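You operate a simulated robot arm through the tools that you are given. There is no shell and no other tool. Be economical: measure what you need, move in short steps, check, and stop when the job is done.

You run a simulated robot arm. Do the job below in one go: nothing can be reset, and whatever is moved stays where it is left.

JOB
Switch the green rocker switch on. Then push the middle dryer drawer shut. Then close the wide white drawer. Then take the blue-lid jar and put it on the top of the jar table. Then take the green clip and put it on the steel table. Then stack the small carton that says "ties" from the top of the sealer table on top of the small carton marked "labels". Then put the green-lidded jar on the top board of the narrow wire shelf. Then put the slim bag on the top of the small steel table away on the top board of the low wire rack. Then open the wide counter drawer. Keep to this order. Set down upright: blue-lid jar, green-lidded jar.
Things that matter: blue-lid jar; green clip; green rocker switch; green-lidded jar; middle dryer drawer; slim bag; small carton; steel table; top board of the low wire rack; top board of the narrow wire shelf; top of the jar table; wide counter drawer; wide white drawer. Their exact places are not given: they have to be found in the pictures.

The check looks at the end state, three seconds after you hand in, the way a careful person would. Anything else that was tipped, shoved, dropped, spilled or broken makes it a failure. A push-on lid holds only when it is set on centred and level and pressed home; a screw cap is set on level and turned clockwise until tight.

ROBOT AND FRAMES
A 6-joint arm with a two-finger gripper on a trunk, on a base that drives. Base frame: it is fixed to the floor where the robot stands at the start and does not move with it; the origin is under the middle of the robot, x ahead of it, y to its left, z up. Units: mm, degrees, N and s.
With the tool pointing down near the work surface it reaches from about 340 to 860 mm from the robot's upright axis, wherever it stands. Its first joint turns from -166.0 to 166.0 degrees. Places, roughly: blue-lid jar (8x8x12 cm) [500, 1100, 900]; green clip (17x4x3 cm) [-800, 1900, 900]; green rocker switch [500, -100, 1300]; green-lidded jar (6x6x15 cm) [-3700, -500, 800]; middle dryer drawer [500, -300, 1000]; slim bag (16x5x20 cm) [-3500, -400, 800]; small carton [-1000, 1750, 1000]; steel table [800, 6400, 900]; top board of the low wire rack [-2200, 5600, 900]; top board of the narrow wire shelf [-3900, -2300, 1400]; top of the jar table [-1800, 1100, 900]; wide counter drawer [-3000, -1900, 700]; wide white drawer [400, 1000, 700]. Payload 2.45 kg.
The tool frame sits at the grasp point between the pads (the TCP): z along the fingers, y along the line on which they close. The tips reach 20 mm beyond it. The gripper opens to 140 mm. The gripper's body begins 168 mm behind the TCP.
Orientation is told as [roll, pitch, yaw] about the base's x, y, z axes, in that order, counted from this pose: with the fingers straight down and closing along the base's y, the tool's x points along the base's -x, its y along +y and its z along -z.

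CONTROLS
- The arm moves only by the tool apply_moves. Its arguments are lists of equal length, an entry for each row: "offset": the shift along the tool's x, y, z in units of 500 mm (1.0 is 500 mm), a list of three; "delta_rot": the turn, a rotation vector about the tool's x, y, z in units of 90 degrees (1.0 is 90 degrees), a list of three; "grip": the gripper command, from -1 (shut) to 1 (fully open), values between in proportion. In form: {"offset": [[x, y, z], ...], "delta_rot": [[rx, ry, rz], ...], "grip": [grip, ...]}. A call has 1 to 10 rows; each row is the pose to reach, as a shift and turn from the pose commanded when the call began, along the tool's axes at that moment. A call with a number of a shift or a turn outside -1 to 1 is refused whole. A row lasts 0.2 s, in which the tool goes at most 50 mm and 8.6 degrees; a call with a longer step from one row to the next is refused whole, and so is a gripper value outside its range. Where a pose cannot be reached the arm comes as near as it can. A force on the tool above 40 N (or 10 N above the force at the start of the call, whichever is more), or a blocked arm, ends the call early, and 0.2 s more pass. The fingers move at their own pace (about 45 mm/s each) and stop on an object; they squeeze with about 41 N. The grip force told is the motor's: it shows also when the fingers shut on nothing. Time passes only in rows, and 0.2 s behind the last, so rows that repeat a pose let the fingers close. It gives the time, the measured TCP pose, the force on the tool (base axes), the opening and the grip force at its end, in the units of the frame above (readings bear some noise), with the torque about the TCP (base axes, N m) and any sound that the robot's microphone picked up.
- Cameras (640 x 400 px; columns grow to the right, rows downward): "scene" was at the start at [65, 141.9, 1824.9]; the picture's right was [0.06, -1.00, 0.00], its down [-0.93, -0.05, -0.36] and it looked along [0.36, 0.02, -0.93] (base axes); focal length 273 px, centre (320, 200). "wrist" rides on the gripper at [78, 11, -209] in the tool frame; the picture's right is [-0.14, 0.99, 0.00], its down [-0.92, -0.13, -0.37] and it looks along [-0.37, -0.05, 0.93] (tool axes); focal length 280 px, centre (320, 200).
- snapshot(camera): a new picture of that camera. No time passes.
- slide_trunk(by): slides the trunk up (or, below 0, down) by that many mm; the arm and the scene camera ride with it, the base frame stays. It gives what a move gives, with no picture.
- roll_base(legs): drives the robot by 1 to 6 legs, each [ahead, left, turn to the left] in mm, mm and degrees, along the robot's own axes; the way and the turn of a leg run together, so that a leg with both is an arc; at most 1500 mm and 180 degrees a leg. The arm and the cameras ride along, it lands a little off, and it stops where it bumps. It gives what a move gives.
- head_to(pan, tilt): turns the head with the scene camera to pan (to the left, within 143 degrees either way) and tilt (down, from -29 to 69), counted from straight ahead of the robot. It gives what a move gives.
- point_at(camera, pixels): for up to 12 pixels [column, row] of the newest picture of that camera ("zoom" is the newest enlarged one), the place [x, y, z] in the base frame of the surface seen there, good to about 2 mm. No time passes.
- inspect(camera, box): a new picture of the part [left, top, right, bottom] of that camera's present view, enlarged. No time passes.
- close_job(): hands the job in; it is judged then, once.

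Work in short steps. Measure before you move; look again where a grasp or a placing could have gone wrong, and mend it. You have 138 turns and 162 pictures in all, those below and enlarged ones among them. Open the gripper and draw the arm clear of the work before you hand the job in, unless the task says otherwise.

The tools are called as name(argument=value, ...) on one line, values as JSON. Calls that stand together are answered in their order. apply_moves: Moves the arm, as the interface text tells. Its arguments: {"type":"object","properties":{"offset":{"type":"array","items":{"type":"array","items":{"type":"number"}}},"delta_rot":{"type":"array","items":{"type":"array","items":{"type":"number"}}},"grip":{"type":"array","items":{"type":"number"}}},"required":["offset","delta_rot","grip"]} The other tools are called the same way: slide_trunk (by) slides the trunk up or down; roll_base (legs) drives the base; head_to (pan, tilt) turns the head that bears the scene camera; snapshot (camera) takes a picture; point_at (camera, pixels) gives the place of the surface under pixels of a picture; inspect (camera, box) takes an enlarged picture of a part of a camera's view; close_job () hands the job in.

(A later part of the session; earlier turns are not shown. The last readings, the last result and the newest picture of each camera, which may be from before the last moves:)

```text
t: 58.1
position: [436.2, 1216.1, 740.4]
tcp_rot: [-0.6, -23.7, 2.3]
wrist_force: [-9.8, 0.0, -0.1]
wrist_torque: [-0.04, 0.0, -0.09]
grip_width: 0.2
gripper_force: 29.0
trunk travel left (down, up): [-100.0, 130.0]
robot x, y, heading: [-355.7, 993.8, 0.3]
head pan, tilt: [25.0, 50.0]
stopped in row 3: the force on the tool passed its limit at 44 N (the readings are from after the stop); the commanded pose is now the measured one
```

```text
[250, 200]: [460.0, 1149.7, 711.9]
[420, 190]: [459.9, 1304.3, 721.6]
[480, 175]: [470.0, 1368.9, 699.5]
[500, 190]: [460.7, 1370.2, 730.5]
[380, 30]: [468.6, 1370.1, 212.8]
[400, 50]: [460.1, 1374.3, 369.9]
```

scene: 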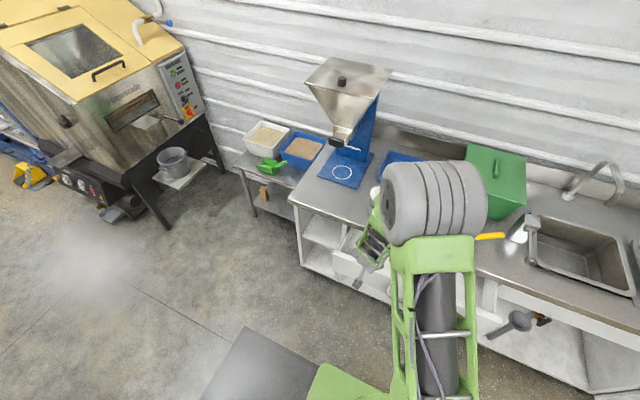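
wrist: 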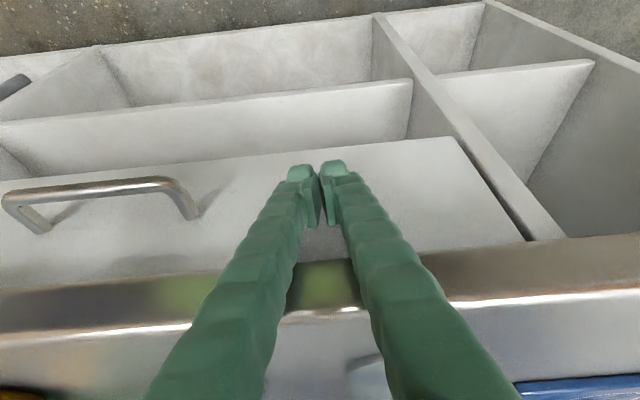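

Drawer is home (460, flush). Back off, rise, point the tool down and open to ~110 mm.

apply_moves(offset=[[0.082, 0, -0.037], [0.164, 0, -0.075], [0.246, 0, -0.112], [0.205, 0, -0.203], [0.163, 0, -0.294], [0.122, 0, -0.385], [0.08, 0, -0.476], [0.039, 0, -0.567], [-0.003, 0, -0.658]], delta_rot=[[0, 0, 0], [0, 0, 0], [0, 0, 0], [0, 0, 0], [0, 0.06, 0], [0, 0.12, 0], [0, 0.18, 0], [0, 0.24, 0], [0, 0.265, -0.025]], grip=[-1, -1, -1, -1, 0.57, 0.57, 0.57, 0.57, 0.57])

snapshot(camera="wrist")

```text
refused: row 5 steps farther than a row can; nothing moved
```

```text
130 pictures are left
```

wrist: 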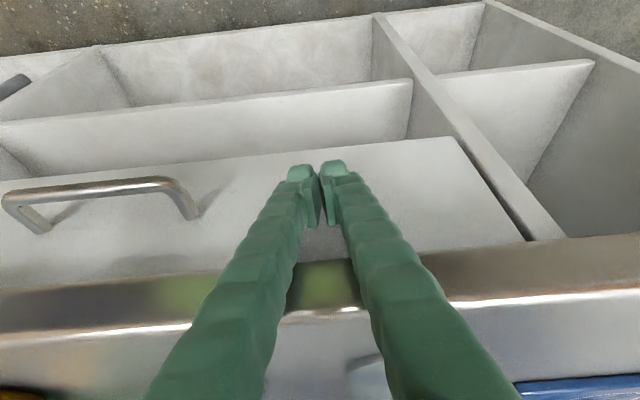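

Same move with slightly smaller steps.

apply_moves(offset=[[0.082, 0, -0.037], [0.164, 0, -0.075], [0.246, 0, -0.112], [0.206, 0, -0.198], [0.167, 0, -0.284], [0.128, 0, -0.37], [0.089, 0, -0.456], [0.05, 0, -0.542], [0.011, 0, -0.628]], delta_rot=[[0, 0, 0], [0, 0, 0], [0, 0, 0], [0, 0, 0], [0, 0.06, 0], [0, 0.12, 0], [0, 0.18, 0], [0, 0.24, 0], [0, 0.265, -0.025]], grip=[-1, -1, -1, -1, 0.57, 0.57, 0.57, 0.57, 0.57])

snapshot(camera="wrist")

```text
t: 60.1
position: [304.6, 1213.0, 1024.3]
tcp_rot: [-0.9, 0.1, 4.4]
wrist_force: [-0.3, -0.3, 0.8]
wrist_torque: [0.02, 0.0, 0.02]
grip_width: 105.5
gripper_force: 0.1
out of reach, approached as far as the arm can: row 5
trunk travel left (down, up): [-100.0, 130.0]
robot x, y, heading: [-355.8, 995.2, 0.6]
head pan, tilt: [25.0, 50.0]
```

```text
129 pictures are left
```

wrist: 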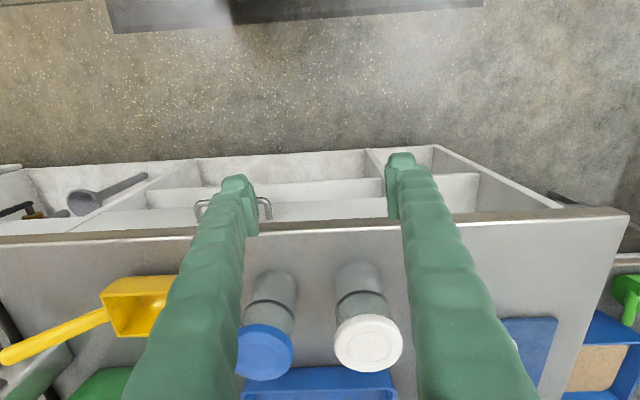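

Measure the jars' lids before driving forward.

point_at(camera="wrist", pixels=[[238, 350], [292, 350], [265, 325], [264, 378], [265, 352], [370, 340], [270, 280], [300, 375], [300, 392]])

roll_base(legs=[[180, -80, 0]])

snapshot(camera="wrist")

```text
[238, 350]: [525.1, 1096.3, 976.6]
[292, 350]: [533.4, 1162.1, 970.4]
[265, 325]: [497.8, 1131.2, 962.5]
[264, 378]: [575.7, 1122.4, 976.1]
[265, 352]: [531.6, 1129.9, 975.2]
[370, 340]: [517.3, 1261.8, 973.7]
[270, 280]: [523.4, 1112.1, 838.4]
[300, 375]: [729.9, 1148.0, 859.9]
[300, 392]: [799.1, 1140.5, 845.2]
```

```text
t: 61.7
position: [485.1, 1134.3, 1024.1]
tcp_rot: [-0.9, 0.0, 4.3]
wrist_force: [0.4, 0.3, 0.8]
wrist_torque: [0.01, 0.06, 0.01]
grip_width: 109.6
gripper_force: 0.1
trunk travel left (down, up): [-100.0, 130.0]
robot x, y, heading: [-172.0, 918.1, 0.1]
head pan, tilt: [25.0, 50.0]
```

```text
128 pictures are left
```

wrist: 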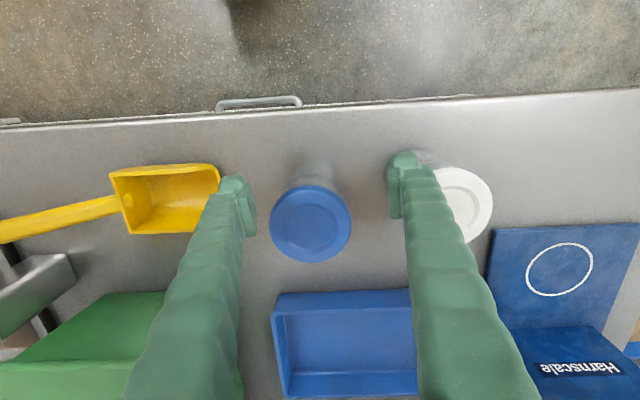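

Get the lid centre and surroundings in this view.

point_at(camera="wrist", pixels=[[272, 224], [349, 224], [310, 188], [310, 260], [310, 224], [310, 170], [215, 185], [240, 225], [440, 190], [465, 205], [340, 291]])

```text
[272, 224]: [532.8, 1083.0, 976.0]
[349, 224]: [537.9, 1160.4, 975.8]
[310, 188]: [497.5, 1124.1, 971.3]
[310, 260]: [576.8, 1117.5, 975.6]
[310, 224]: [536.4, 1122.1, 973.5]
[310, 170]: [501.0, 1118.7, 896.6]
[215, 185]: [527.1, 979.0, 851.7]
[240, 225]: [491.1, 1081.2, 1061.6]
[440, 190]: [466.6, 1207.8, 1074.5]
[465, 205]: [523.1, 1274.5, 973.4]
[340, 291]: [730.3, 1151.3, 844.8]
```

Jar axis ≈ (536.5, 1121.5). Align above, straighten yaw, and lower to z≈905.

apply_moves(offset=[[-0.05, -0.017, 0], [-0.1, -0.034, 0], [-0.1, -0.034, 0.08], [-0.1, -0.034, 0.16], [-0.1, -0.034, 0.238], [-0.1, -0.034, 0.238]], delta_rot=[[0, 0, 0.025], [0.01, 0, 0.049], [0.01, 0, 0.049], [0.01, 0, 0.049], [0.01, 0, 0.049], [0.01, 0, 0.049]], grip=[0.57, 0.57, 0.57, 0.57, 0.57, 0.57])

snapshot(camera="wrist")

```text
t: 63.1
position: [537.0, 1119.9, 905.2]
tcp_rot: [-1.8, -0.1, -0.2]
wrist_force: [0.2, -0.4, 0.8]
wrist_torque: [0.02, 0.02, -0.02]
grip_width: 109.9
gripper_force: 0.1
trunk travel left (down, up): [-100.0, 130.0]
robot x, y, heading: [-175.3, 917.2, 0.2]
head pan, tilt: [25.0, 50.0]
```

```text
127 pictures are left
```

wrist: 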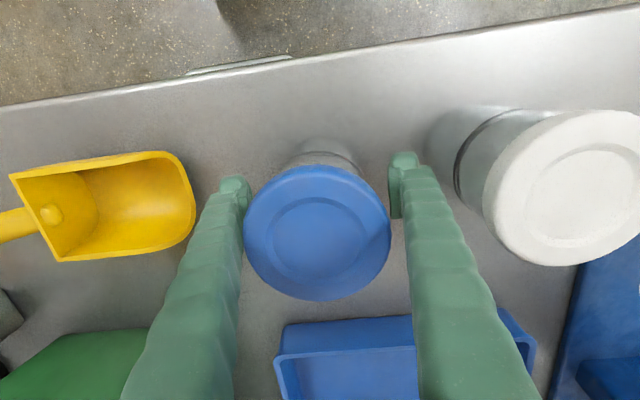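

Correct the 1.8° roll, close on the jar, then lift.

apply_moves(offset=[[0, 0, 0], [0, 0, 0], [0, 0, 0], [0, 0, 0], [0, 0, 0], [0, 0, 0]], delta_rot=[[-0.02, 0, 0], [-0.02, 0, 0], [-0.02, 0, 0], [-0.02, 0, 0], [-0.02, 0, 0], [-0.02, 0, 0]], grip=[-1, -1, -1, -1, -1, -1])

apply_moves(offset=[[0, 0, -0.03], [0, 0, -0.1], [0, 0, -0.18], [0, 0, -0.26], [0, 0, -0.34], [0, 0, -0.42], [0, 0, -0.5]], delta_rot=[[0, 0, 0], [0, 0, 0], [0, 0, 0], [0, 0, 0], [0, 0, 0], [0, 0, 0], [0, 0, 0]], grip=[-1, -1, -1, -1, -1, -1, -1])

snapshot(camera="wrist")

head_to(pan=140, tilt=25)

snapshot(camera="scene")

```text
t: 64.5
position: [537.9, 1121.0, 905.9]
tcp_rot: [0.0, -0.2, -0.1]
wrist_force: [0.5, 1.2, 4.5]
wrist_torque: [0.03, 0.03, -0.01]
grip_width: 82.7
gripper_force: 41.1
trunk travel left (down, up): [-100.0, 130.0]
robot x, y, heading: [-174.5, 916.1, 0.1]
head pan, tilt: [25.0, 50.0]
```

```text
t: 66.1
position: [534.3, 1117.5, 1158.1]
tcp_rot: [0.0, -0.1, -0.1]
wrist_force: [0.9, 0.8, -2.1]
wrist_torque: [0.04, -0.01, -0.02]
grip_width: 82.7
gripper_force: 41.2
trunk travel left (down, up): [-100.0, 130.0]
robot x, y, heading: [-173.8, 915.9, 0.3]
head pan, tilt: [25.0, 50.0]
```

```text
126 pictures are left
```

wrist: 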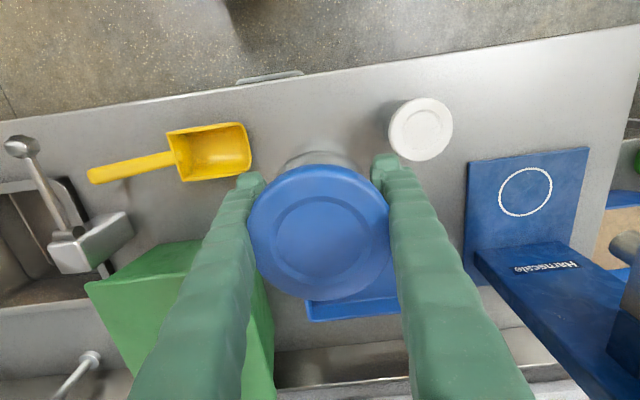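

```text
t: 68.0
position: [536.0, 1118.3, 1157.1]
tcp_rot: [-0.1, -0.1, 0.0]
wrist_force: [-0.3, 0.1, -1.4]
wrist_torque: [-0.02, -0.02, -0.03]
grip_width: 83.0
gripper_force: 41.0
trunk travel left (down, up): [-100.0, 130.0]
robot x, y, heading: [-177.1, 920.1, 0.3]
head pan, tilt: [140.0, 25.0]
```

```text
125 pictures are left
```

scene: 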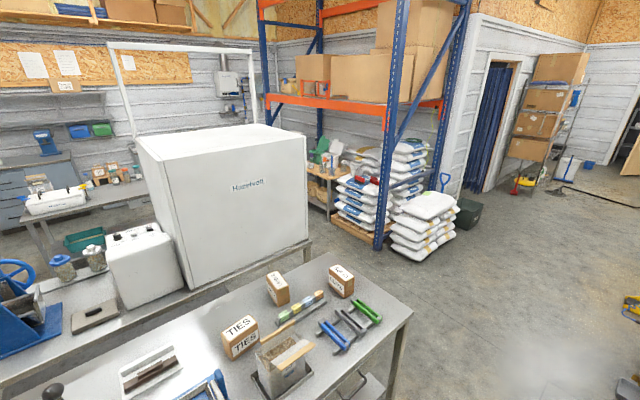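

Jar held (82.7 mm). Measure candidate jar-table surfaces and the route.

point_at(camera="scene", pixels=[[92, 258], [60, 268], [95, 315], [150, 318], [310, 245], [250, 285], [412, 312], [345, 258], [60, 215], [140, 190], [20, 375], [310, 262]])

head_to(pan=143, tilt=45)

snapshot(camera="scene")

head_to(pan=-143, tilt=35)

snapshot(camera="scene")

```text
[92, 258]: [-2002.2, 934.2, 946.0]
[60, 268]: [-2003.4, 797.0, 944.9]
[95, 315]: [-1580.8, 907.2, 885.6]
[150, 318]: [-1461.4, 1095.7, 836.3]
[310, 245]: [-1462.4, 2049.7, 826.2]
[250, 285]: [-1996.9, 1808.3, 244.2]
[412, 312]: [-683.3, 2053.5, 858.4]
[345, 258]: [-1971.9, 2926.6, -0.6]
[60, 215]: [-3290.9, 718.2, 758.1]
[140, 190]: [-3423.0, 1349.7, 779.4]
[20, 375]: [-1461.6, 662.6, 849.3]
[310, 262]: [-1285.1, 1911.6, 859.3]
```

```text
t: 68.9
position: [534.8, 1119.7, 1157.0]
tcp_rot: [-0.1, -0.1, -0.1]
wrist_force: [0.0, 0.0, -1.3]
wrist_torque: [-0.01, 0.0, 0.0]
grip_width: 82.8
gripper_force: 40.9
trunk travel left (down, up): [-100.0, 130.0]
robot x, y, heading: [-176.2, 914.3, 0.3]
head pan, tilt: [143.0, 45.0]
```

```text
124 pictures are left
```

scene: 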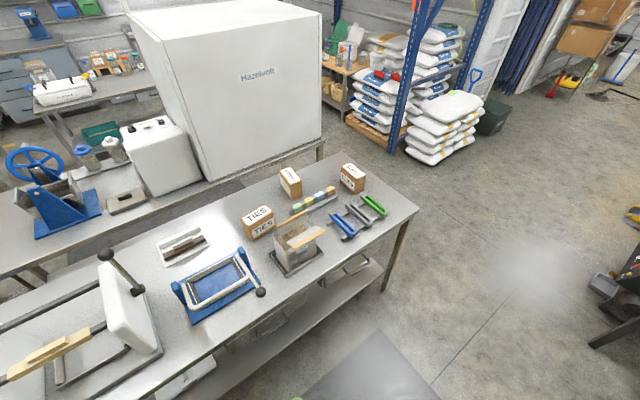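

```text
t: 72.8
position: [534.7, 1119.1, 1156.4]
tcp_rot: [-0.1, -0.2, -0.2]
wrist_force: [-1.2, -0.1, -1.5]
wrist_torque: [-0.01, 0.02, 0.0]
grip_width: 82.8
gripper_force: 41.3
trunk travel left (down, up): [-100.0, 130.0]
robot x, y, heading: [-172.8, 917.5, 0.3]
head pan, tilt: [-143.0, 35.0]
```

```text
123 pictures are left
```

scene: 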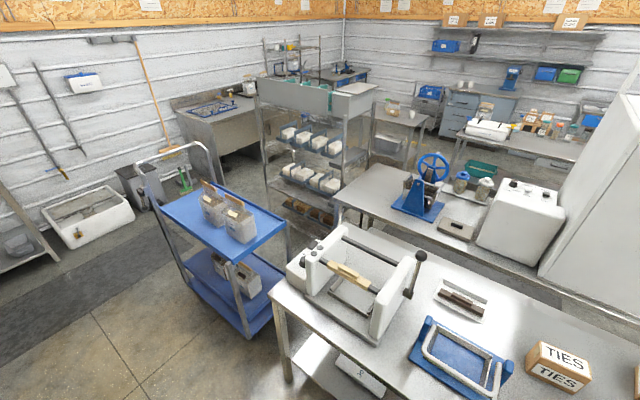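

Map the near end of the jar table and gaps around it.

point_at(camera="scene", pixels=[[337, 192], [384, 167], [262, 80], [350, 100], [378, 90], [375, 115], [424, 122], [270, 285], [287, 222], [175, 112], [250, 100], [470, 135]])

inspect(camera="scene", box=[240, 40, 520, 260])

```text
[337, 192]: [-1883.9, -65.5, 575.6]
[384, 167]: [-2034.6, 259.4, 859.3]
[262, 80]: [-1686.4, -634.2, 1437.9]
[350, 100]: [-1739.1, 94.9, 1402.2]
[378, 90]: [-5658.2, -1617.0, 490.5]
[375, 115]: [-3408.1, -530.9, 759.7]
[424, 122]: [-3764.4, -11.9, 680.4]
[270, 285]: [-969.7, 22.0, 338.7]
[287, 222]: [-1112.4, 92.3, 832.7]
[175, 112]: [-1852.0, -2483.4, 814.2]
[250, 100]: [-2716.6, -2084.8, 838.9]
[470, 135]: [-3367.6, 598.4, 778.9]
```

```text
1.82 times, centred on (380, 150) of scene
```

zoom: 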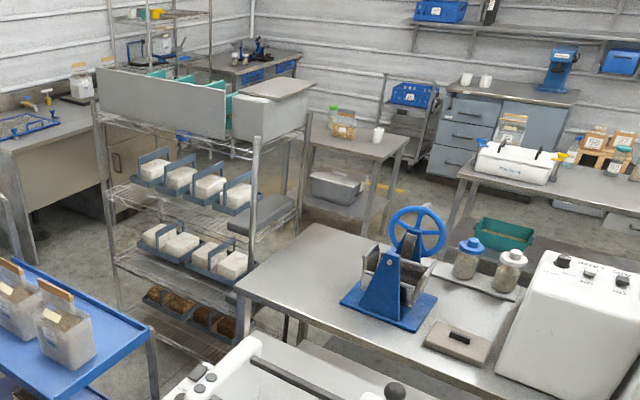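

Jar table spans x≈−1460…−2040, y≈230…2050; I'll reach its free south end from the aisle behind (x≈−2650), going around via the south. Tuck the arm and drive.

apply_moves(offset=[[0.07, -0.057, 0], [0.14, -0.114, 0], [0.21, -0.171, 0], [0.29, -0.228, 0], [0.36, -0.285, 0], [0.43, -0.342, 0], [0.5, -0.4, 0]], delta_rot=[[0, 0, 0], [0, 0, 0], [0, 0, 0], [0, 0, 0], [0, 0, 0], [0, 0, 0], [0, 0, 0]], grip=[-1, -1, -1, -1, -1, -1, -1])

roll_base(legs=[[0, -1055, 0], [0, -1055, 0]])

head_to(pan=-143, tilt=40)

snapshot(camera="scene")

head_to(pan=143, tilt=40)

snapshot(camera="scene")

```text
t: 74.4
position: [284.0, 922.5, 1152.8]
tcp_rot: [0.0, -0.1, -0.1]
wrist_force: [-0.1, -0.1, -0.1]
wrist_torque: [0.0, -0.03, 0.03]
grip_width: 82.9
gripper_force: 40.9
trunk travel left (down, up): [-100.0, 130.0]
robot x, y, heading: [-176.6, 912.4, 0.3]
head pan, tilt: [-143.0, 35.0]
```

```text
t: 93.2
position: [317.1, -1197.8, 1154.3]
tcp_rot: [-0.1, -0.1, -0.6]
wrist_force: [-0.1, -0.4, -3.1]
wrist_torque: [0.0, -0.01, 0.04]
grip_width: 82.9
gripper_force: 41.2
trunk travel left (down, up): [-100.0, 130.0]
robot x, y, heading: [-140.3, -1200.4, -0.4]
head pan, tilt: [-143.0, 35.0]
```

```text
t: 93.8
position: [315.6, -1197.2, 1153.3]
tcp_rot: [0.0, 0.0, -0.6]
wrist_force: [-0.6, 0.8, -1.1]
wrist_torque: [-0.01, 0.0, 0.01]
grip_width: 82.8
gripper_force: 40.9
trunk travel left (down, up): [-100.0, 130.0]
robot x, y, heading: [-144.8, -1197.6, -0.4]
head pan, tilt: [-143.0, 40.0]
```

```text
121 pictures are left
```

scene: 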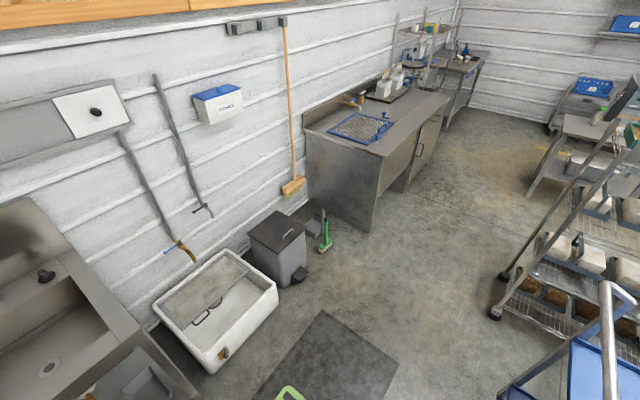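

```text
t: 97.8
position: [315.9, -1196.8, 1154.0]
tcp_rot: [0.0, -0.1, -0.6]
wrist_force: [0.2, -0.1, -1.8]
wrist_torque: [0.02, 0.02, 0.02]
grip_width: 82.9
gripper_force: 41.7
trunk travel left (down, up): [-100.0, 130.0]
robot x, y, heading: [-139.5, -1202.5, -0.2]
head pan, tilt: [143.0, 40.0]
```

```text
120 pictures are left
```

scene: 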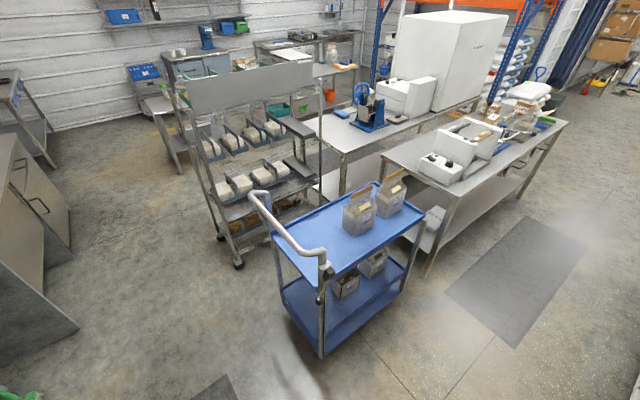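

Corridor west is visible. Measure rack, counter and small-table footprints.

point_at(camera="scene", pixels=[[240, 265], [218, 235], [175, 82], [322, 350], [78, 328], [72, 262], [180, 170], [100, 230], [160, 200], [15, 140], [275, 60], [335, 205]])

```text
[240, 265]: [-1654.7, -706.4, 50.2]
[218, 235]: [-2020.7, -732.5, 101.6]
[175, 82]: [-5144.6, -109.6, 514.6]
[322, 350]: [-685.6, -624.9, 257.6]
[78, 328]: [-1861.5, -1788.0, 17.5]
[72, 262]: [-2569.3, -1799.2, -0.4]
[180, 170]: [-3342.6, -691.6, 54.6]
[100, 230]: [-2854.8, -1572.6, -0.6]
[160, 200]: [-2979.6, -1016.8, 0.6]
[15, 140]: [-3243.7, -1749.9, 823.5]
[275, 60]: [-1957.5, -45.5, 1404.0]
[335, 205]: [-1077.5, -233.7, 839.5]
```

Aisle is x −2050…−3342; drive west to x≈−2760 along y≈−1240.

roll_base(legs=[[-1310, -20, 0], [-1310, -20, 0]])

head_to(pan=80, tilt=40)

snapshot(camera="scene")

```text
t: 110.5
position: [-2292.4, -1236.0, 1153.2]
tcp_rot: [0.0, -0.2, 1.2]
wrist_force: [-1.0, 0.7, -1.7]
wrist_torque: [0.0, 0.0, 0.0]
grip_width: 82.6
gripper_force: 41.4
trunk travel left (down, up): [-100.0, 130.0]
robot x, y, heading: [-2747.4, -1254.8, 1.6]
head pan, tilt: [143.0, 40.0]
```

```text
t: 111.8
position: [-2292.3, -1237.6, 1152.3]
tcp_rot: [-0.1, -0.1, 1.1]
wrist_force: [-1.1, 0.6, -1.6]
wrist_torque: [-0.03, -0.01, -0.03]
grip_width: 82.8
gripper_force: 40.8
trunk travel left (down, up): [-100.0, 130.0]
robot x, y, heading: [-2749.0, -1251.2, 1.7]
head pan, tilt: [80.0, 40.0]
```

```text
119 pictures are left
```

scene: 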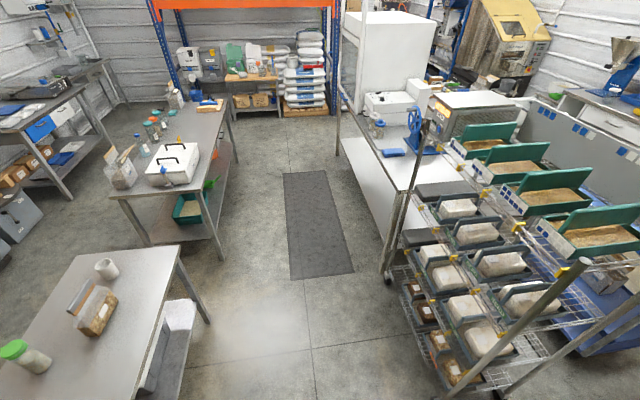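

The aisle is clear. Measure edges.

point_at(camera="scene", pixels=[[390, 278], [425, 380], [222, 258], [208, 320], [335, 150], [400, 190], [375, 150], [380, 128], [393, 153], [290, 115], [238, 125], [430, 200]])

inspect(camera="scene", box=[330, 80, 450, 220])

```text
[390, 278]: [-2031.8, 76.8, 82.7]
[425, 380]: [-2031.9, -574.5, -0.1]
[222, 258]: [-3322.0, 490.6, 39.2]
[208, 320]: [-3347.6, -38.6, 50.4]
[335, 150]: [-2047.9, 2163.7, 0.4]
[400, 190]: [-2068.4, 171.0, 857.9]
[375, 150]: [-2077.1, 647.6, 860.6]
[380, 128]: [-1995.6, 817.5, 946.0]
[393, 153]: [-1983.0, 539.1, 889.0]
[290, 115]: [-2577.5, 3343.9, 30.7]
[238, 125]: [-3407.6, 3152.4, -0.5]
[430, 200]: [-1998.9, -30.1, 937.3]
```

```text
2.86 times, centred on (390, 150) of scene
```

zoom: 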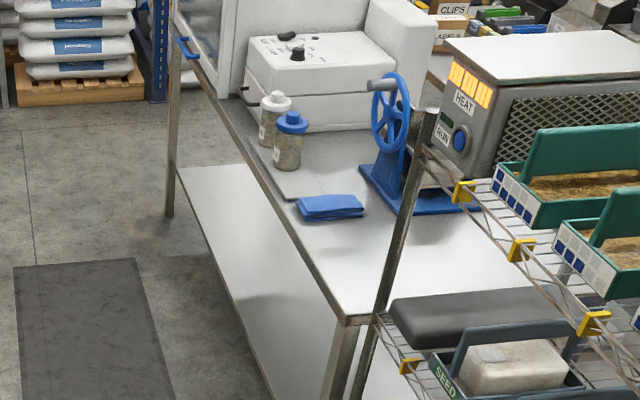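

Free spot at about (−1930, 350). Drive north to (≈−2650, 370).

roll_base(legs=[[0, 816, -0.8], [90, 816, -0.8]])

snapshot(camera="wrist")

```text
t: 126.5
position: [-2226.0, 385.3, 1153.1]
tcp_rot: [0.0, -0.1, -0.2]
wrist_force: [0.1, 0.0, -1.9]
wrist_torque: [-0.02, 0.02, 0.01]
grip_width: 82.7
gripper_force: 41.1
trunk travel left (down, up): [-100.0, 130.0]
robot x, y, heading: [-2684.1, 380.5, 0.0]
head pan, tilt: [80.0, 40.0]
```

```text
117 pictures are left
```

wrist: 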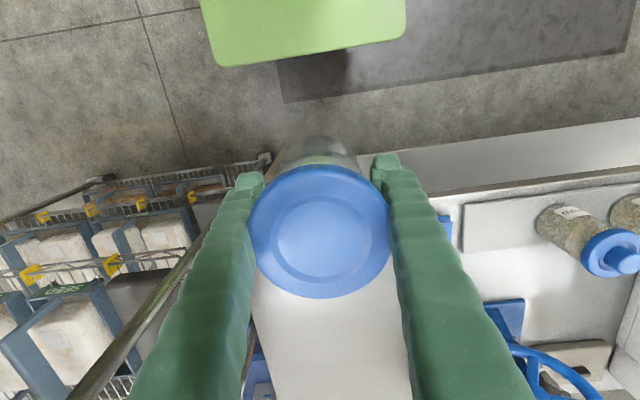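

Move over (−1930, 360) and lower to ~25 mm above the table.

apply_moves(offset=[[-0.099, -0.008, 0], [-0.197, -0.017, 0], [-0.296, -0.025, 0], [-0.395, -0.033, 0], [-0.493, -0.042, 0], [-0.592, -0.05, 0], [-0.592, -0.05, 0.1], [-0.592, -0.05, 0.2], [-0.592, -0.05, 0.3], [-0.592, -0.05, 0.4]], delta_rot=[[0, 0, 0], [0, 0, 0], [0, 0, 0], [0, 0, 0], [0, 0, 0], [0, 0, 0], [0, 0, 0], [0, 0, 0], [0, 0, 0], [0, 0, 0]], grip=[-1, -1, -1, -1, -1, -1, -1, -1, -1, -1])

snapshot(camera="wrist")

point_at(camera="wrist", pixels=[[320, 330], [240, 130], [320, 120], [430, 150], [440, 130]])

```text
t: 128.7
position: [-1927.5, 359.7, 954.5]
tcp_rot: [0.0, 0.0, -0.1]
wrist_force: [-0.8, -0.1, -1.2]
wrist_torque: [-0.02, 0.06, 0.0]
grip_width: 82.7
gripper_force: 40.7
trunk travel left (down, up): [-100.0, 130.0]
robot x, y, heading: [-2684.0, 378.6, 0.1]
head pan, tilt: [80.0, 40.0]
```

```text
116 pictures are left
```

wrist: 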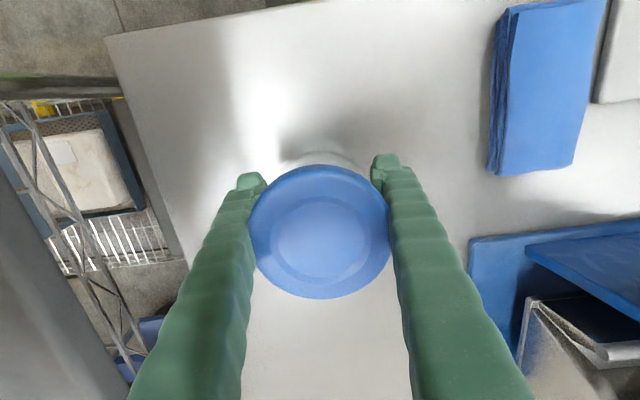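

```text
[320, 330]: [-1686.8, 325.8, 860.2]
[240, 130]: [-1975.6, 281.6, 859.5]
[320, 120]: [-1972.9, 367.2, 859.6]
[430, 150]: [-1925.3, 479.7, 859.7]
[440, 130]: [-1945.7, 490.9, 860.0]
```

Lower the last ~28 mm gently.

apply_moves(offset=[[0, 0, 0.03], [0, 0, 0.048], [0, 0, 0.054], [0, 0, 0.056]], delta_rot=[[0, 0, 0], [0, 0, 0], [0, 0, 0], [0, 0, 0]], grip=[-1, -1, -1, -1])

```text
t: 129.7
position: [-1927.7, 358.2, 926.6]
tcp_rot: [0.1, -0.3, -0.2]
wrist_force: [0.4, -0.1, 8.0]
wrist_torque: [0.13, -0.45, 0.04]
grip_width: 83.0
gripper_force: 40.8
trunk travel left (down, up): [-100.0, 130.0]
robot x, y, heading: [-2685.2, 384.1, 0.2]
head pan, tilt: [80.0, 40.0]
```

Contact felt (8 N up). Open to 110 mm and rise.

apply_moves(offset=[[0, 0, 0], [0, 0, 0], [0, 0, 0], [0, 0, 0]], delta_rot=[[0, 0, 0], [0, 0, 0], [0, 0, 0], [0, 0, 0]], grip=[-0.2, 0.2, 0.57, 0.57])

apply_moves(offset=[[0, 0, -0.08], [0, 0, -0.17], [0, 0, -0.26], [0, 0, -0.35], [0, 0, -0.44], [0.09, 0, -0.44], [0.18, 0, -0.44], [0.27, 0, -0.44], [0.36, 0, -0.44], [0.45, 0, -0.44]], delta_rot=[[0, 0, 0], [0, 0, 0], [0, 0, 0], [0, 0, 0], [0, 0, 0], [0, 0, 0], [0, 0, 0], [0, 0, 0], [0, 0, 0], [0, 0, 0]], grip=[0.57, 0.57, 0.57, 0.57, 0.57, 0.57, 0.57, 0.57, 0.57, 0.57])

head_to(pan=0, tilt=40)

snapshot(camera="scene")

snapshot(camera="wrist")

```text
t: 130.7
position: [-1928.8, 359.2, 925.3]
tcp_rot: [0.0, 0.0, -0.2]
wrist_force: [0.0, 0.6, -0.6]
wrist_torque: [0.01, 0.01, 0.02]
grip_width: 109.8
gripper_force: 0.1
trunk travel left (down, up): [-100.0, 130.0]
robot x, y, heading: [-2685.9, 381.5, 0.6]
head pan, tilt: [80.0, 40.0]
```

```text
t: 132.9
position: [-2155.7, 361.2, 1145.4]
tcp_rot: [0.1, -0.2, -0.2]
wrist_force: [0.3, -0.6, 0.3]
wrist_torque: [-0.02, 0.0, -0.03]
grip_width: 109.8
gripper_force: 0.1
trunk travel left (down, up): [-100.0, 130.0]
robot x, y, heading: [-2685.7, 377.8, 0.2]
head pan, tilt: [80.0, 40.0]
```

```text
t: 134.4
position: [-2155.1, 360.2, 1145.1]
tcp_rot: [0.0, -0.1, -0.2]
wrist_force: [0.8, -0.6, -0.8]
wrist_torque: [0.04, 0.0, 0.01]
grip_width: 110.1
gripper_force: 0.1
trunk travel left (down, up): [-100.0, 130.0]
robot x, y, heading: [-2687.9, 379.8, 0.2]
head pan, tilt: [0.0, 40.0]
```

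```text
115 pictures are left
```

scene: 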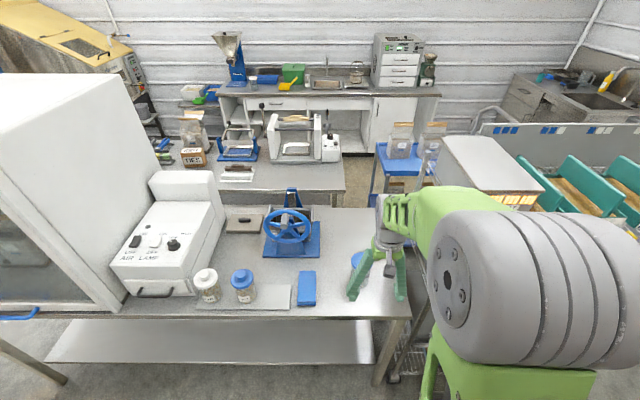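

```text
114 pictures are left
```

wrist: 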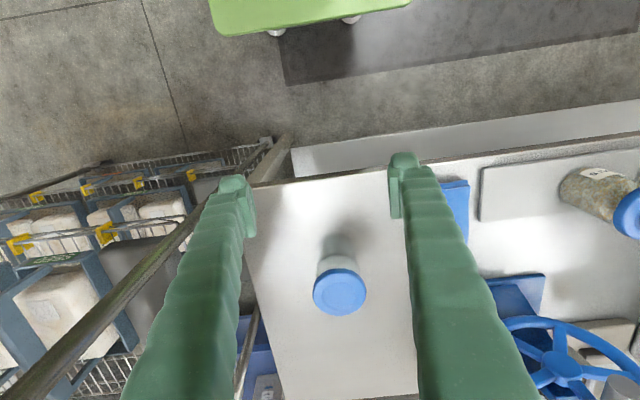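

Blue-lid jar stands upright on the jar table. Retract and drive north up the aisle, then look for the passage.

apply_moves(offset=[[0.08, 0, 0], [0.16, 0, 0], [0.22, 0, 0]], delta_rot=[[0, 0, 0], [0, 0, 0], [0, 0, 0]], grip=[0.57, 0.57, 0.57])

roll_base(legs=[[-20, 800, 0], [-10, 800, 0]])

head_to(pan=60, tilt=40)

snapshot(camera="scene")

point_at(camera="scene", pixels=[[100, 200], [200, 200], [300, 200], [400, 200], [500, 200], [200, 120], [300, 120], [400, 120], [320, 300], [420, 300]])

```text
t: 135.2
position: [-2265.6, 362.6, 1147.2]
tcp_rot: [0.0, -0.2, -0.2]
wrist_force: [0.3, 0.4, 0.2]
wrist_torque: [0.01, -0.01, 0.01]
grip_width: 109.7
gripper_force: 0.1
trunk travel left (down, up): [-100.0, 130.0]
robot x, y, heading: [-2683.8, 381.2, 0.7]
head pan, tilt: [0.0, 40.0]
```

```text
t: 149.7
position: [-2333.2, 1980.5, 1146.6]
tcp_rot: [0.0, -0.1, 1.3]
wrist_force: [-0.2, -0.1, -0.1]
wrist_torque: [-0.01, -0.02, 0.03]
grip_width: 109.8
gripper_force: 0.0
trunk travel left (down, up): [-100.0, 130.0]
robot x, y, heading: [-2752.3, 1988.0, 1.8]
head pan, tilt: [0.0, 40.0]
```

```text
t: 151.0
position: [-2332.7, 1979.9, 1145.9]
tcp_rot: [0.1, 0.0, 1.3]
wrist_force: [0.5, 0.0, 0.3]
wrist_torque: [-0.02, 0.0, 0.0]
grip_width: 110.0
gripper_force: 0.0
trunk travel left (down, up): [-100.0, 130.0]
robot x, y, heading: [-2752.7, 1987.1, 1.7]
head pan, tilt: [60.0, 40.0]
```

```text
113 pictures are left
```

scene: 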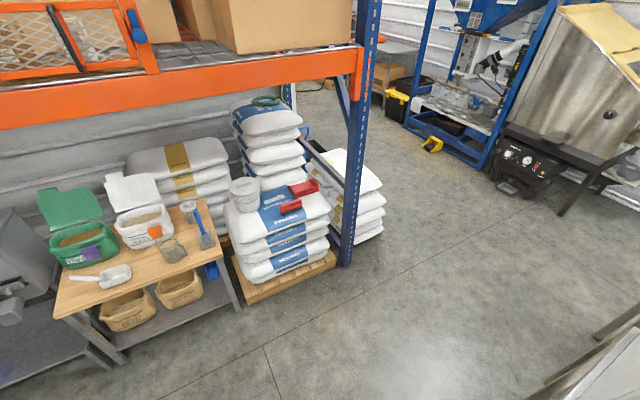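

```text
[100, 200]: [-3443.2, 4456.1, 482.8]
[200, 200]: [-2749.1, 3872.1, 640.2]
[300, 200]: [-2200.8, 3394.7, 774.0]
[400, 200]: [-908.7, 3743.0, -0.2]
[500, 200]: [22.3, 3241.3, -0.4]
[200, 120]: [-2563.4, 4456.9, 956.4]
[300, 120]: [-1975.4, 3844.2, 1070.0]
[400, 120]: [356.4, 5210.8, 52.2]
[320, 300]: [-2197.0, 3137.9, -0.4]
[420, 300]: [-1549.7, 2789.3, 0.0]
```

Passage at y≈2200–3200 is open. Drive to about (−800, 2650) and turn to face south.

roll_base(legs=[[0, 660, -1.8], [970, 0, 0], [970, 0, 0], [0, 0, -90]])

head_to(pan=15, tilt=45)

snapshot(camera="scene")

snapshot(camera="wrist")

```text
t: 170.6
position: [-823.3, 2238.7, 1147.4]
tcp_rot: [0.0, -0.1, -89.6]
wrist_force: [0.6, 0.6, 0.6]
wrist_torque: [0.01, -0.02, 0.0]
grip_width: 110.1
gripper_force: 0.0
trunk travel left (down, up): [-100.0, 130.0]
robot x, y, heading: [-811.9, 2661.5, -89.0]
head pan, tilt: [60.0, 40.0]
```

```text
t: 171.7
position: [-823.6, 2237.5, 1146.3]
tcp_rot: [0.0, -0.1, -89.5]
wrist_force: [0.1, -0.8, -0.4]
wrist_torque: [0.0, 0.03, -0.02]
grip_width: 109.8
gripper_force: 0.0
trunk travel left (down, up): [-100.0, 130.0]
robot x, y, heading: [-810.2, 2658.3, -89.3]
head pan, tilt: [15.0, 45.0]
```

```text
112 pictures are left
```

scene: 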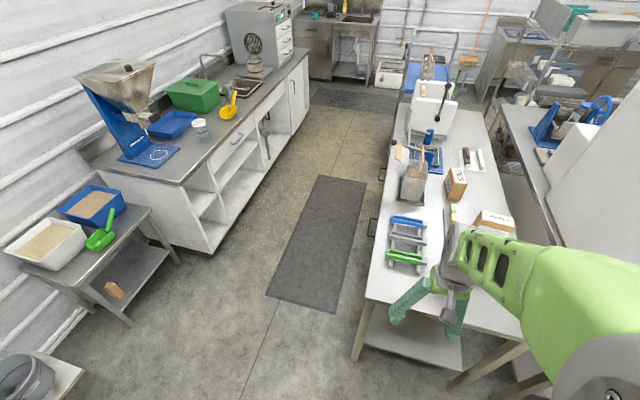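

```text
111 pictures are left
```

wrist: 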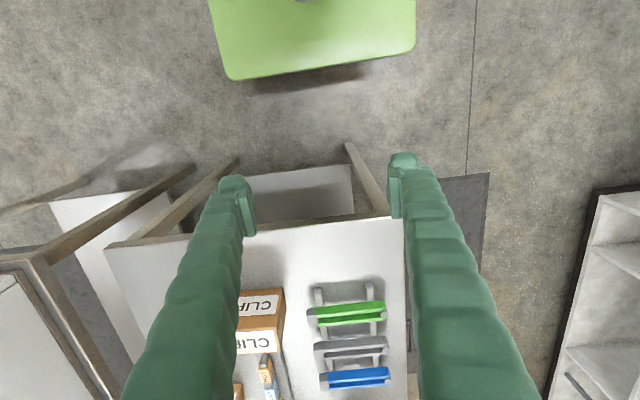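

The green clip lies on a stand at (348,313) of the wrist view; zoom and measure.

inspect(camera="wrist", box=[290, 260, 420, 400])

point_at(camera="wrist", pixels=[[318, 318], [348, 314], [378, 309], [312, 312], [384, 304], [348, 308], [348, 320], [320, 292], [373, 288], [350, 345], [400, 312], [300, 330]])

inspect(camera="scene", box=[370, 190, 460, 280])

```text
2.86 times, centred on (355, 330) of wrist
```

zoom: 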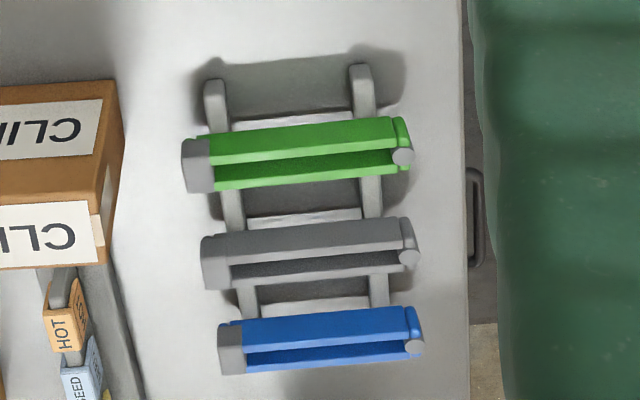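

```text
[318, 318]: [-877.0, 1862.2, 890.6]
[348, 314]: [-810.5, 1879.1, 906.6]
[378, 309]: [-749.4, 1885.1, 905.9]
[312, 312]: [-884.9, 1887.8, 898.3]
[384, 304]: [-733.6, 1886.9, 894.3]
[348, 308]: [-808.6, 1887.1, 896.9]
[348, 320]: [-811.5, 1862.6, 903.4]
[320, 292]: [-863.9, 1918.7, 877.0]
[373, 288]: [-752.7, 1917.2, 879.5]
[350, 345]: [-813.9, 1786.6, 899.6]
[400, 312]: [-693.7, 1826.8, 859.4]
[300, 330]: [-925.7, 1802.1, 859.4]
```

```text
4.44 times, centred on (415, 235) of scene
```

zoom: 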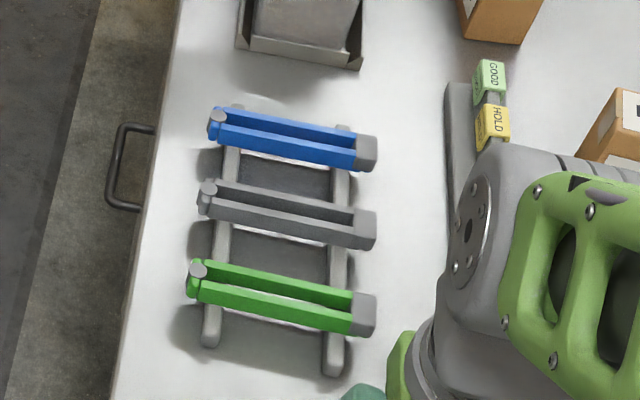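

Clip lies along x, centre ≈(−811, 1876), top z 906. Move above it while rotating the tool to close along y.

apply_moves(offset=[[-0.072, 0.002, 0], [-0.144, 0.005, 0], [-0.217, 0.007, 0], [-0.289, 0.01, 0], [-0.361, 0.012, 0], [-0.433, 0.014, 0], [-0.505, 0.017, 0], [-0.578, 0.019, 0], [-0.65, 0.022, 0], [-0.722, 0.024, 0]], delta_rot=[[0, 0, -0.095], [0, 0, -0.19], [0, 0, -0.285], [0, 0, -0.38], [0, 0, -0.475], [0, 0, -0.57], [0, 0, -0.665], [0, 0, -0.76], [0, 0, -0.855], [0, 0, -0.95]], grip=[-0.06, -0.06, -0.06, -0.06, -0.06, -0.06, -0.06, -0.06, -0.06, -0.06])

snapshot(camera="wrist")

```text
t: 173.9
position: [-807.3, 1877.8, 1144.5]
tcp_rot: [0.1, 0.0, -4.0]
wrist_force: [0.0, -0.1, 0.3]
wrist_torque: [0.0, 0.02, 0.0]
grip_width: 65.8
gripper_force: 0.0
trunk travel left (down, up): [-100.0, 130.0]
robot x, y, heading: [-809.3, 2658.7, -89.1]
head pan, tilt: [15.0, 45.0]
```

```text
108 pictures are left
```

wrist: 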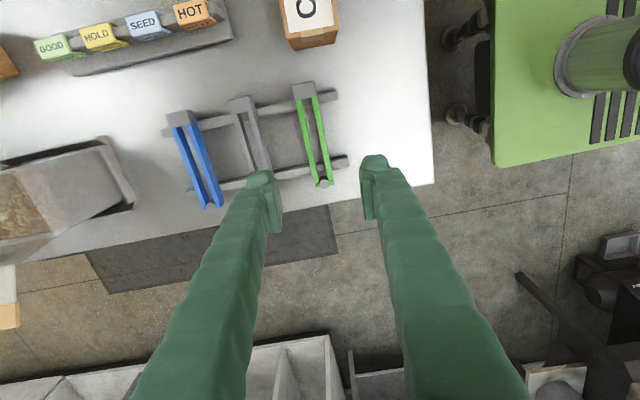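

Measure the clip and its gray neighbour here.

point_at(camera="wrist", pixels=[[303, 92], [320, 183], [312, 137], [303, 130], [322, 130], [310, 110], [256, 140], [246, 140], [266, 140], [232, 106]])

inspect(camera="wrist", box=[220, 60, 380, 220])

```text
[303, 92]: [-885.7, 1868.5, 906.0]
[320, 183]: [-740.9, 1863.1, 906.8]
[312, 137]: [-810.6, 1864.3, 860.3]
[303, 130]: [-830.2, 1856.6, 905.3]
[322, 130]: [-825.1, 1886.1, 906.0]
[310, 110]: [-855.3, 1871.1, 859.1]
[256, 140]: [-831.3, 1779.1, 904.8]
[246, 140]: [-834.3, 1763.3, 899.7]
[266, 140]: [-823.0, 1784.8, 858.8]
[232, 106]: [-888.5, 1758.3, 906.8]
```

```text
2.50 times, centred on (300, 140) of wrist
```

zoom: 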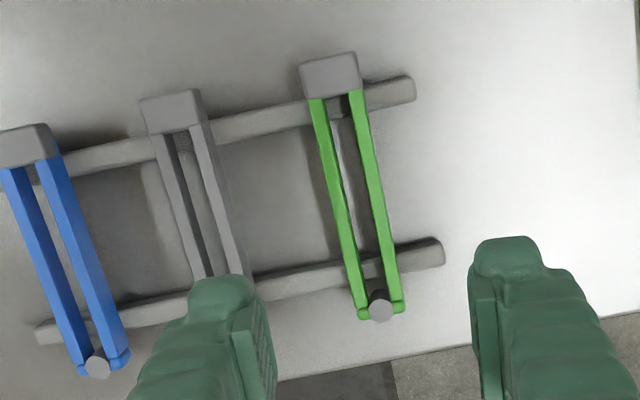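

Clip centreline y≈1869. Descend to z≈891 and close.

apply_moves(offset=[[0.007, -0.019, 0.09], [0.007, -0.019, 0.18], [0.007, -0.019, 0.27], [0.007, -0.019, 0.36], [0.007, -0.019, 0.44], [0.007, -0.019, 0.507], [0.007, -0.019, 0.507]], delta_rot=[[0, 0, -0.044], [0, 0, -0.044], [0, 0, -0.044], [0, 0, -0.044], [0, 0, -0.044], [0, 0, -0.044], [0, 0, -0.044]], grip=[-0.06, -0.06, -0.06, -0.06, -0.06, -0.06, -0.06])

inspect(camera="wrist", box=[160, 40, 480, 240])

```text
t: 175.5
position: [-814.3, 1870.9, 893.1]
tcp_rot: [-0.1, 0.0, -0.1]
wrist_force: [0.2, -0.7, 0.0]
wrist_torque: [-0.04, 0.01, 0.0]
grip_width: 66.0
gripper_force: 0.0
trunk travel left (down, up): [-100.0, 130.0]
robot x, y, heading: [-805.9, 2656.8, -89.0]
head pan, tilt: [15.0, 45.0]
```

```text
2.00 times, centred on (320, 140) of wrist
```

zoom: 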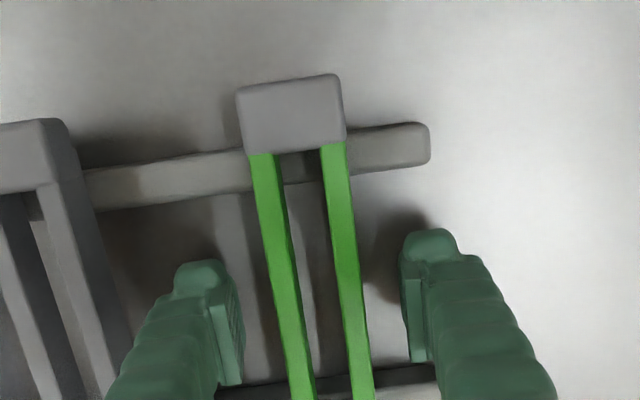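

Well centred; close and lift 250 mm.

apply_moves(offset=[[0, 0, 0], [0, 0, 0], [0, 0, 0], [0, 0, 0], [0, 0, 0]], delta_rot=[[0, 0, 0], [0, 0, 0], [0, 0, 0], [0, 0, 0], [0, 0, 0]], grip=[-1, -1, -1, -1, -1])

apply_moves(offset=[[0, 0, -0.04], [0, 0, -0.12], [0, 0, -0.21], [0, 0, -0.3], [0, 0, -0.39], [0, 0, -0.48], [0, 0, -0.56]], delta_rot=[[0, 0, 0], [0, 0, 0], [0, 0, 0], [0, 0, 0], [0, 0, 0], [0, 0, 0], [0, 0, 0]], grip=[-1, -1, -1, -1, -1, -1, -1])

snapshot(camera="wrist")

```text
t: 176.7
position: [-814.0, 1869.8, 893.7]
tcp_rot: [-0.1, -0.1, -0.1]
wrist_force: [-0.5, 0.4, 0.0]
wrist_torque: [0.04, -0.02, -0.02]
grip_width: 31.9
gripper_force: 41.0
trunk travel left (down, up): [-100.0, 130.0]
robot x, y, heading: [-808.7, 2656.5, -89.0]
head pan, tilt: [15.0, 45.0]
```

```text
t: 178.3
position: [-813.5, 1867.0, 1175.0]
tcp_rot: [0.0, 0.0, -0.1]
wrist_force: [-0.1, -0.3, 0.0]
wrist_torque: [-0.03, 0.0, 0.02]
grip_width: 31.7
gripper_force: 41.1
trunk travel left (down, up): [-100.0, 130.0]
robot x, y, heading: [-809.1, 2656.5, -89.4]
head pan, tilt: [15.0, 45.0]
```

```text
105 pictures are left
```

wrist: 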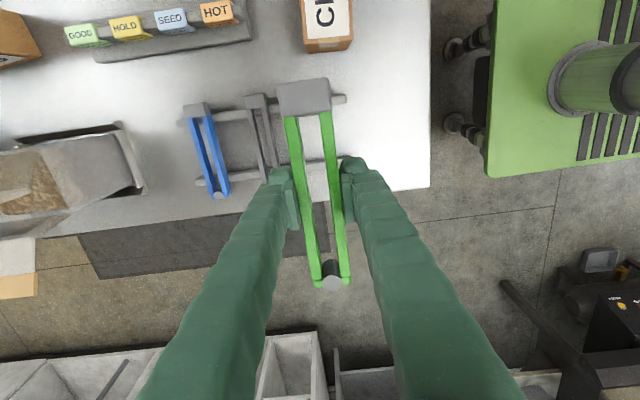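

Clip held. Retract the arm, then move east and turn to face north to look for the steel table.

apply_moves(offset=[[0, 0.09, 0], [0, 0.18, 0], [0, 0.27, 0], [0, 0.36, 0], [0, 0.45, 0], [0, 0.54, 0], [0, 0.62, 0], [0, 0.7, 0]], delta_rot=[[0, 0, 0], [0, 0, 0], [0, 0, 0], [0, 0, 0], [0, 0, 0], [0, 0, 0], [0, 0, 0], [0, 0, 0]], grip=[-1, -1, -1, -1, -1, -1, -1, -1])

roll_base(legs=[[0, 600, 0], [0, 0, 179]])

head_to(pan=-20, tilt=25)

snapshot(camera="scene")

head_to(pan=35, tilt=25)

snapshot(camera="scene")

```text
t: 180.1
position: [-810.5, 2220.7, 1173.3]
tcp_rot: [-0.3, 0.0, -0.1]
wrist_force: [-0.5, 0.6, 0.8]
wrist_torque: [-0.04, -0.01, -0.02]
grip_width: 32.1
gripper_force: 41.2
trunk travel left (down, up): [-100.0, 130.0]
robot x, y, heading: [-809.9, 2654.1, -89.0]
head pan, tilt: [15.0, 45.0]
```

```text
t: 192.9
position: [-196.2, 3109.2, 1173.5]
tcp_rot: [-0.2, 0.0, 176.6]
wrist_force: [-0.1, -0.1, 0.5]
wrist_torque: [0.01, -0.02, -0.02]
grip_width: 31.8
gripper_force: 40.4
trunk travel left (down, up): [-100.0, 130.0]
robot x, y, heading: [-223.1, 2671.9, 87.4]
head pan, tilt: [15.0, 45.0]
```

```text
t: 193.9
position: [-196.7, 3108.9, 1173.6]
tcp_rot: [-0.1, 0.0, 176.6]
wrist_force: [-0.1, -0.1, -0.8]
wrist_torque: [-0.01, 0.02, -0.02]
grip_width: 31.9
gripper_force: 40.9
trunk travel left (down, up): [-100.0, 130.0]
robot x, y, heading: [-224.1, 2670.3, 87.7]
head pan, tilt: [-20.0, 25.0]
```

```text
104 pictures are left
```

scene: 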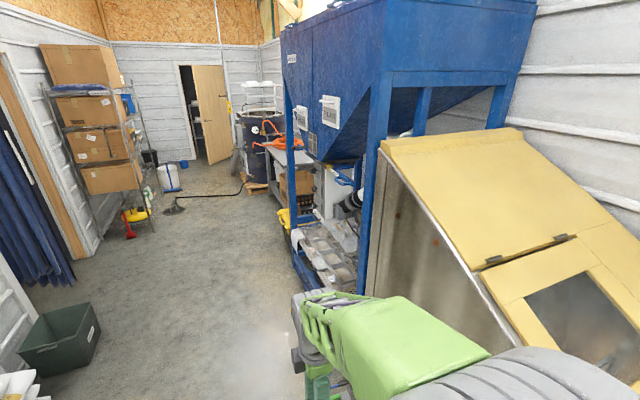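

```text
t: 195.2
position: [-195.9, 3108.2, 1173.2]
tcp_rot: [0.0, 0.0, 176.6]
wrist_force: [0.3, 0.5, 0.1]
wrist_torque: [0.02, 0.02, -0.01]
grip_width: 31.9
gripper_force: 40.6
trunk travel left (down, up): [-100.0, 130.0]
robot x, y, heading: [-220.8, 2669.9, 87.6]
head pan, tilt: [35.0, 25.0]
```

```text
103 pictures are left
```

scene: 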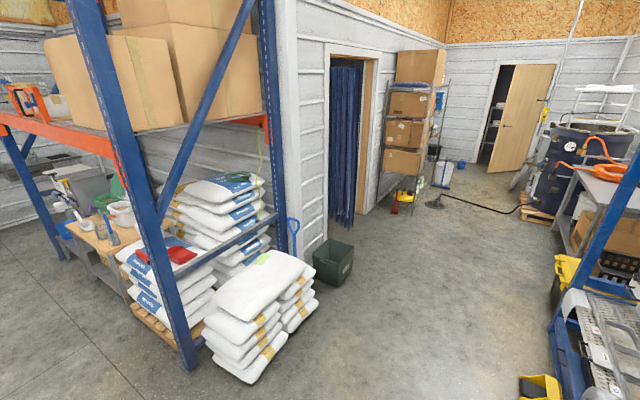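

Steel table seems to be beyond the blue hopper frame on the right. Measure floor obstacles.

point_at(camera="scene", pixels=[[535, 385], [560, 375], [600, 180], [590, 235], [430, 205], [500, 205], [350, 262], [290, 340], [555, 285], [400, 205], [345, 220], [640, 185]])

```text
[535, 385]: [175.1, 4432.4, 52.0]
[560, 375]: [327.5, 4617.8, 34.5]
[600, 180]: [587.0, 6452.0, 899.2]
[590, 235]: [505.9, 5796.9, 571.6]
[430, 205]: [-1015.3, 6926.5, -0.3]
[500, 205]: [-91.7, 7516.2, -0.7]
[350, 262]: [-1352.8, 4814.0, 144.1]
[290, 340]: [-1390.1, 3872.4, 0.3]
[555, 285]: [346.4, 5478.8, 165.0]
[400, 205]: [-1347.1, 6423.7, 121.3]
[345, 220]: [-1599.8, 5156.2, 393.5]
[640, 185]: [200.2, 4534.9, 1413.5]
```

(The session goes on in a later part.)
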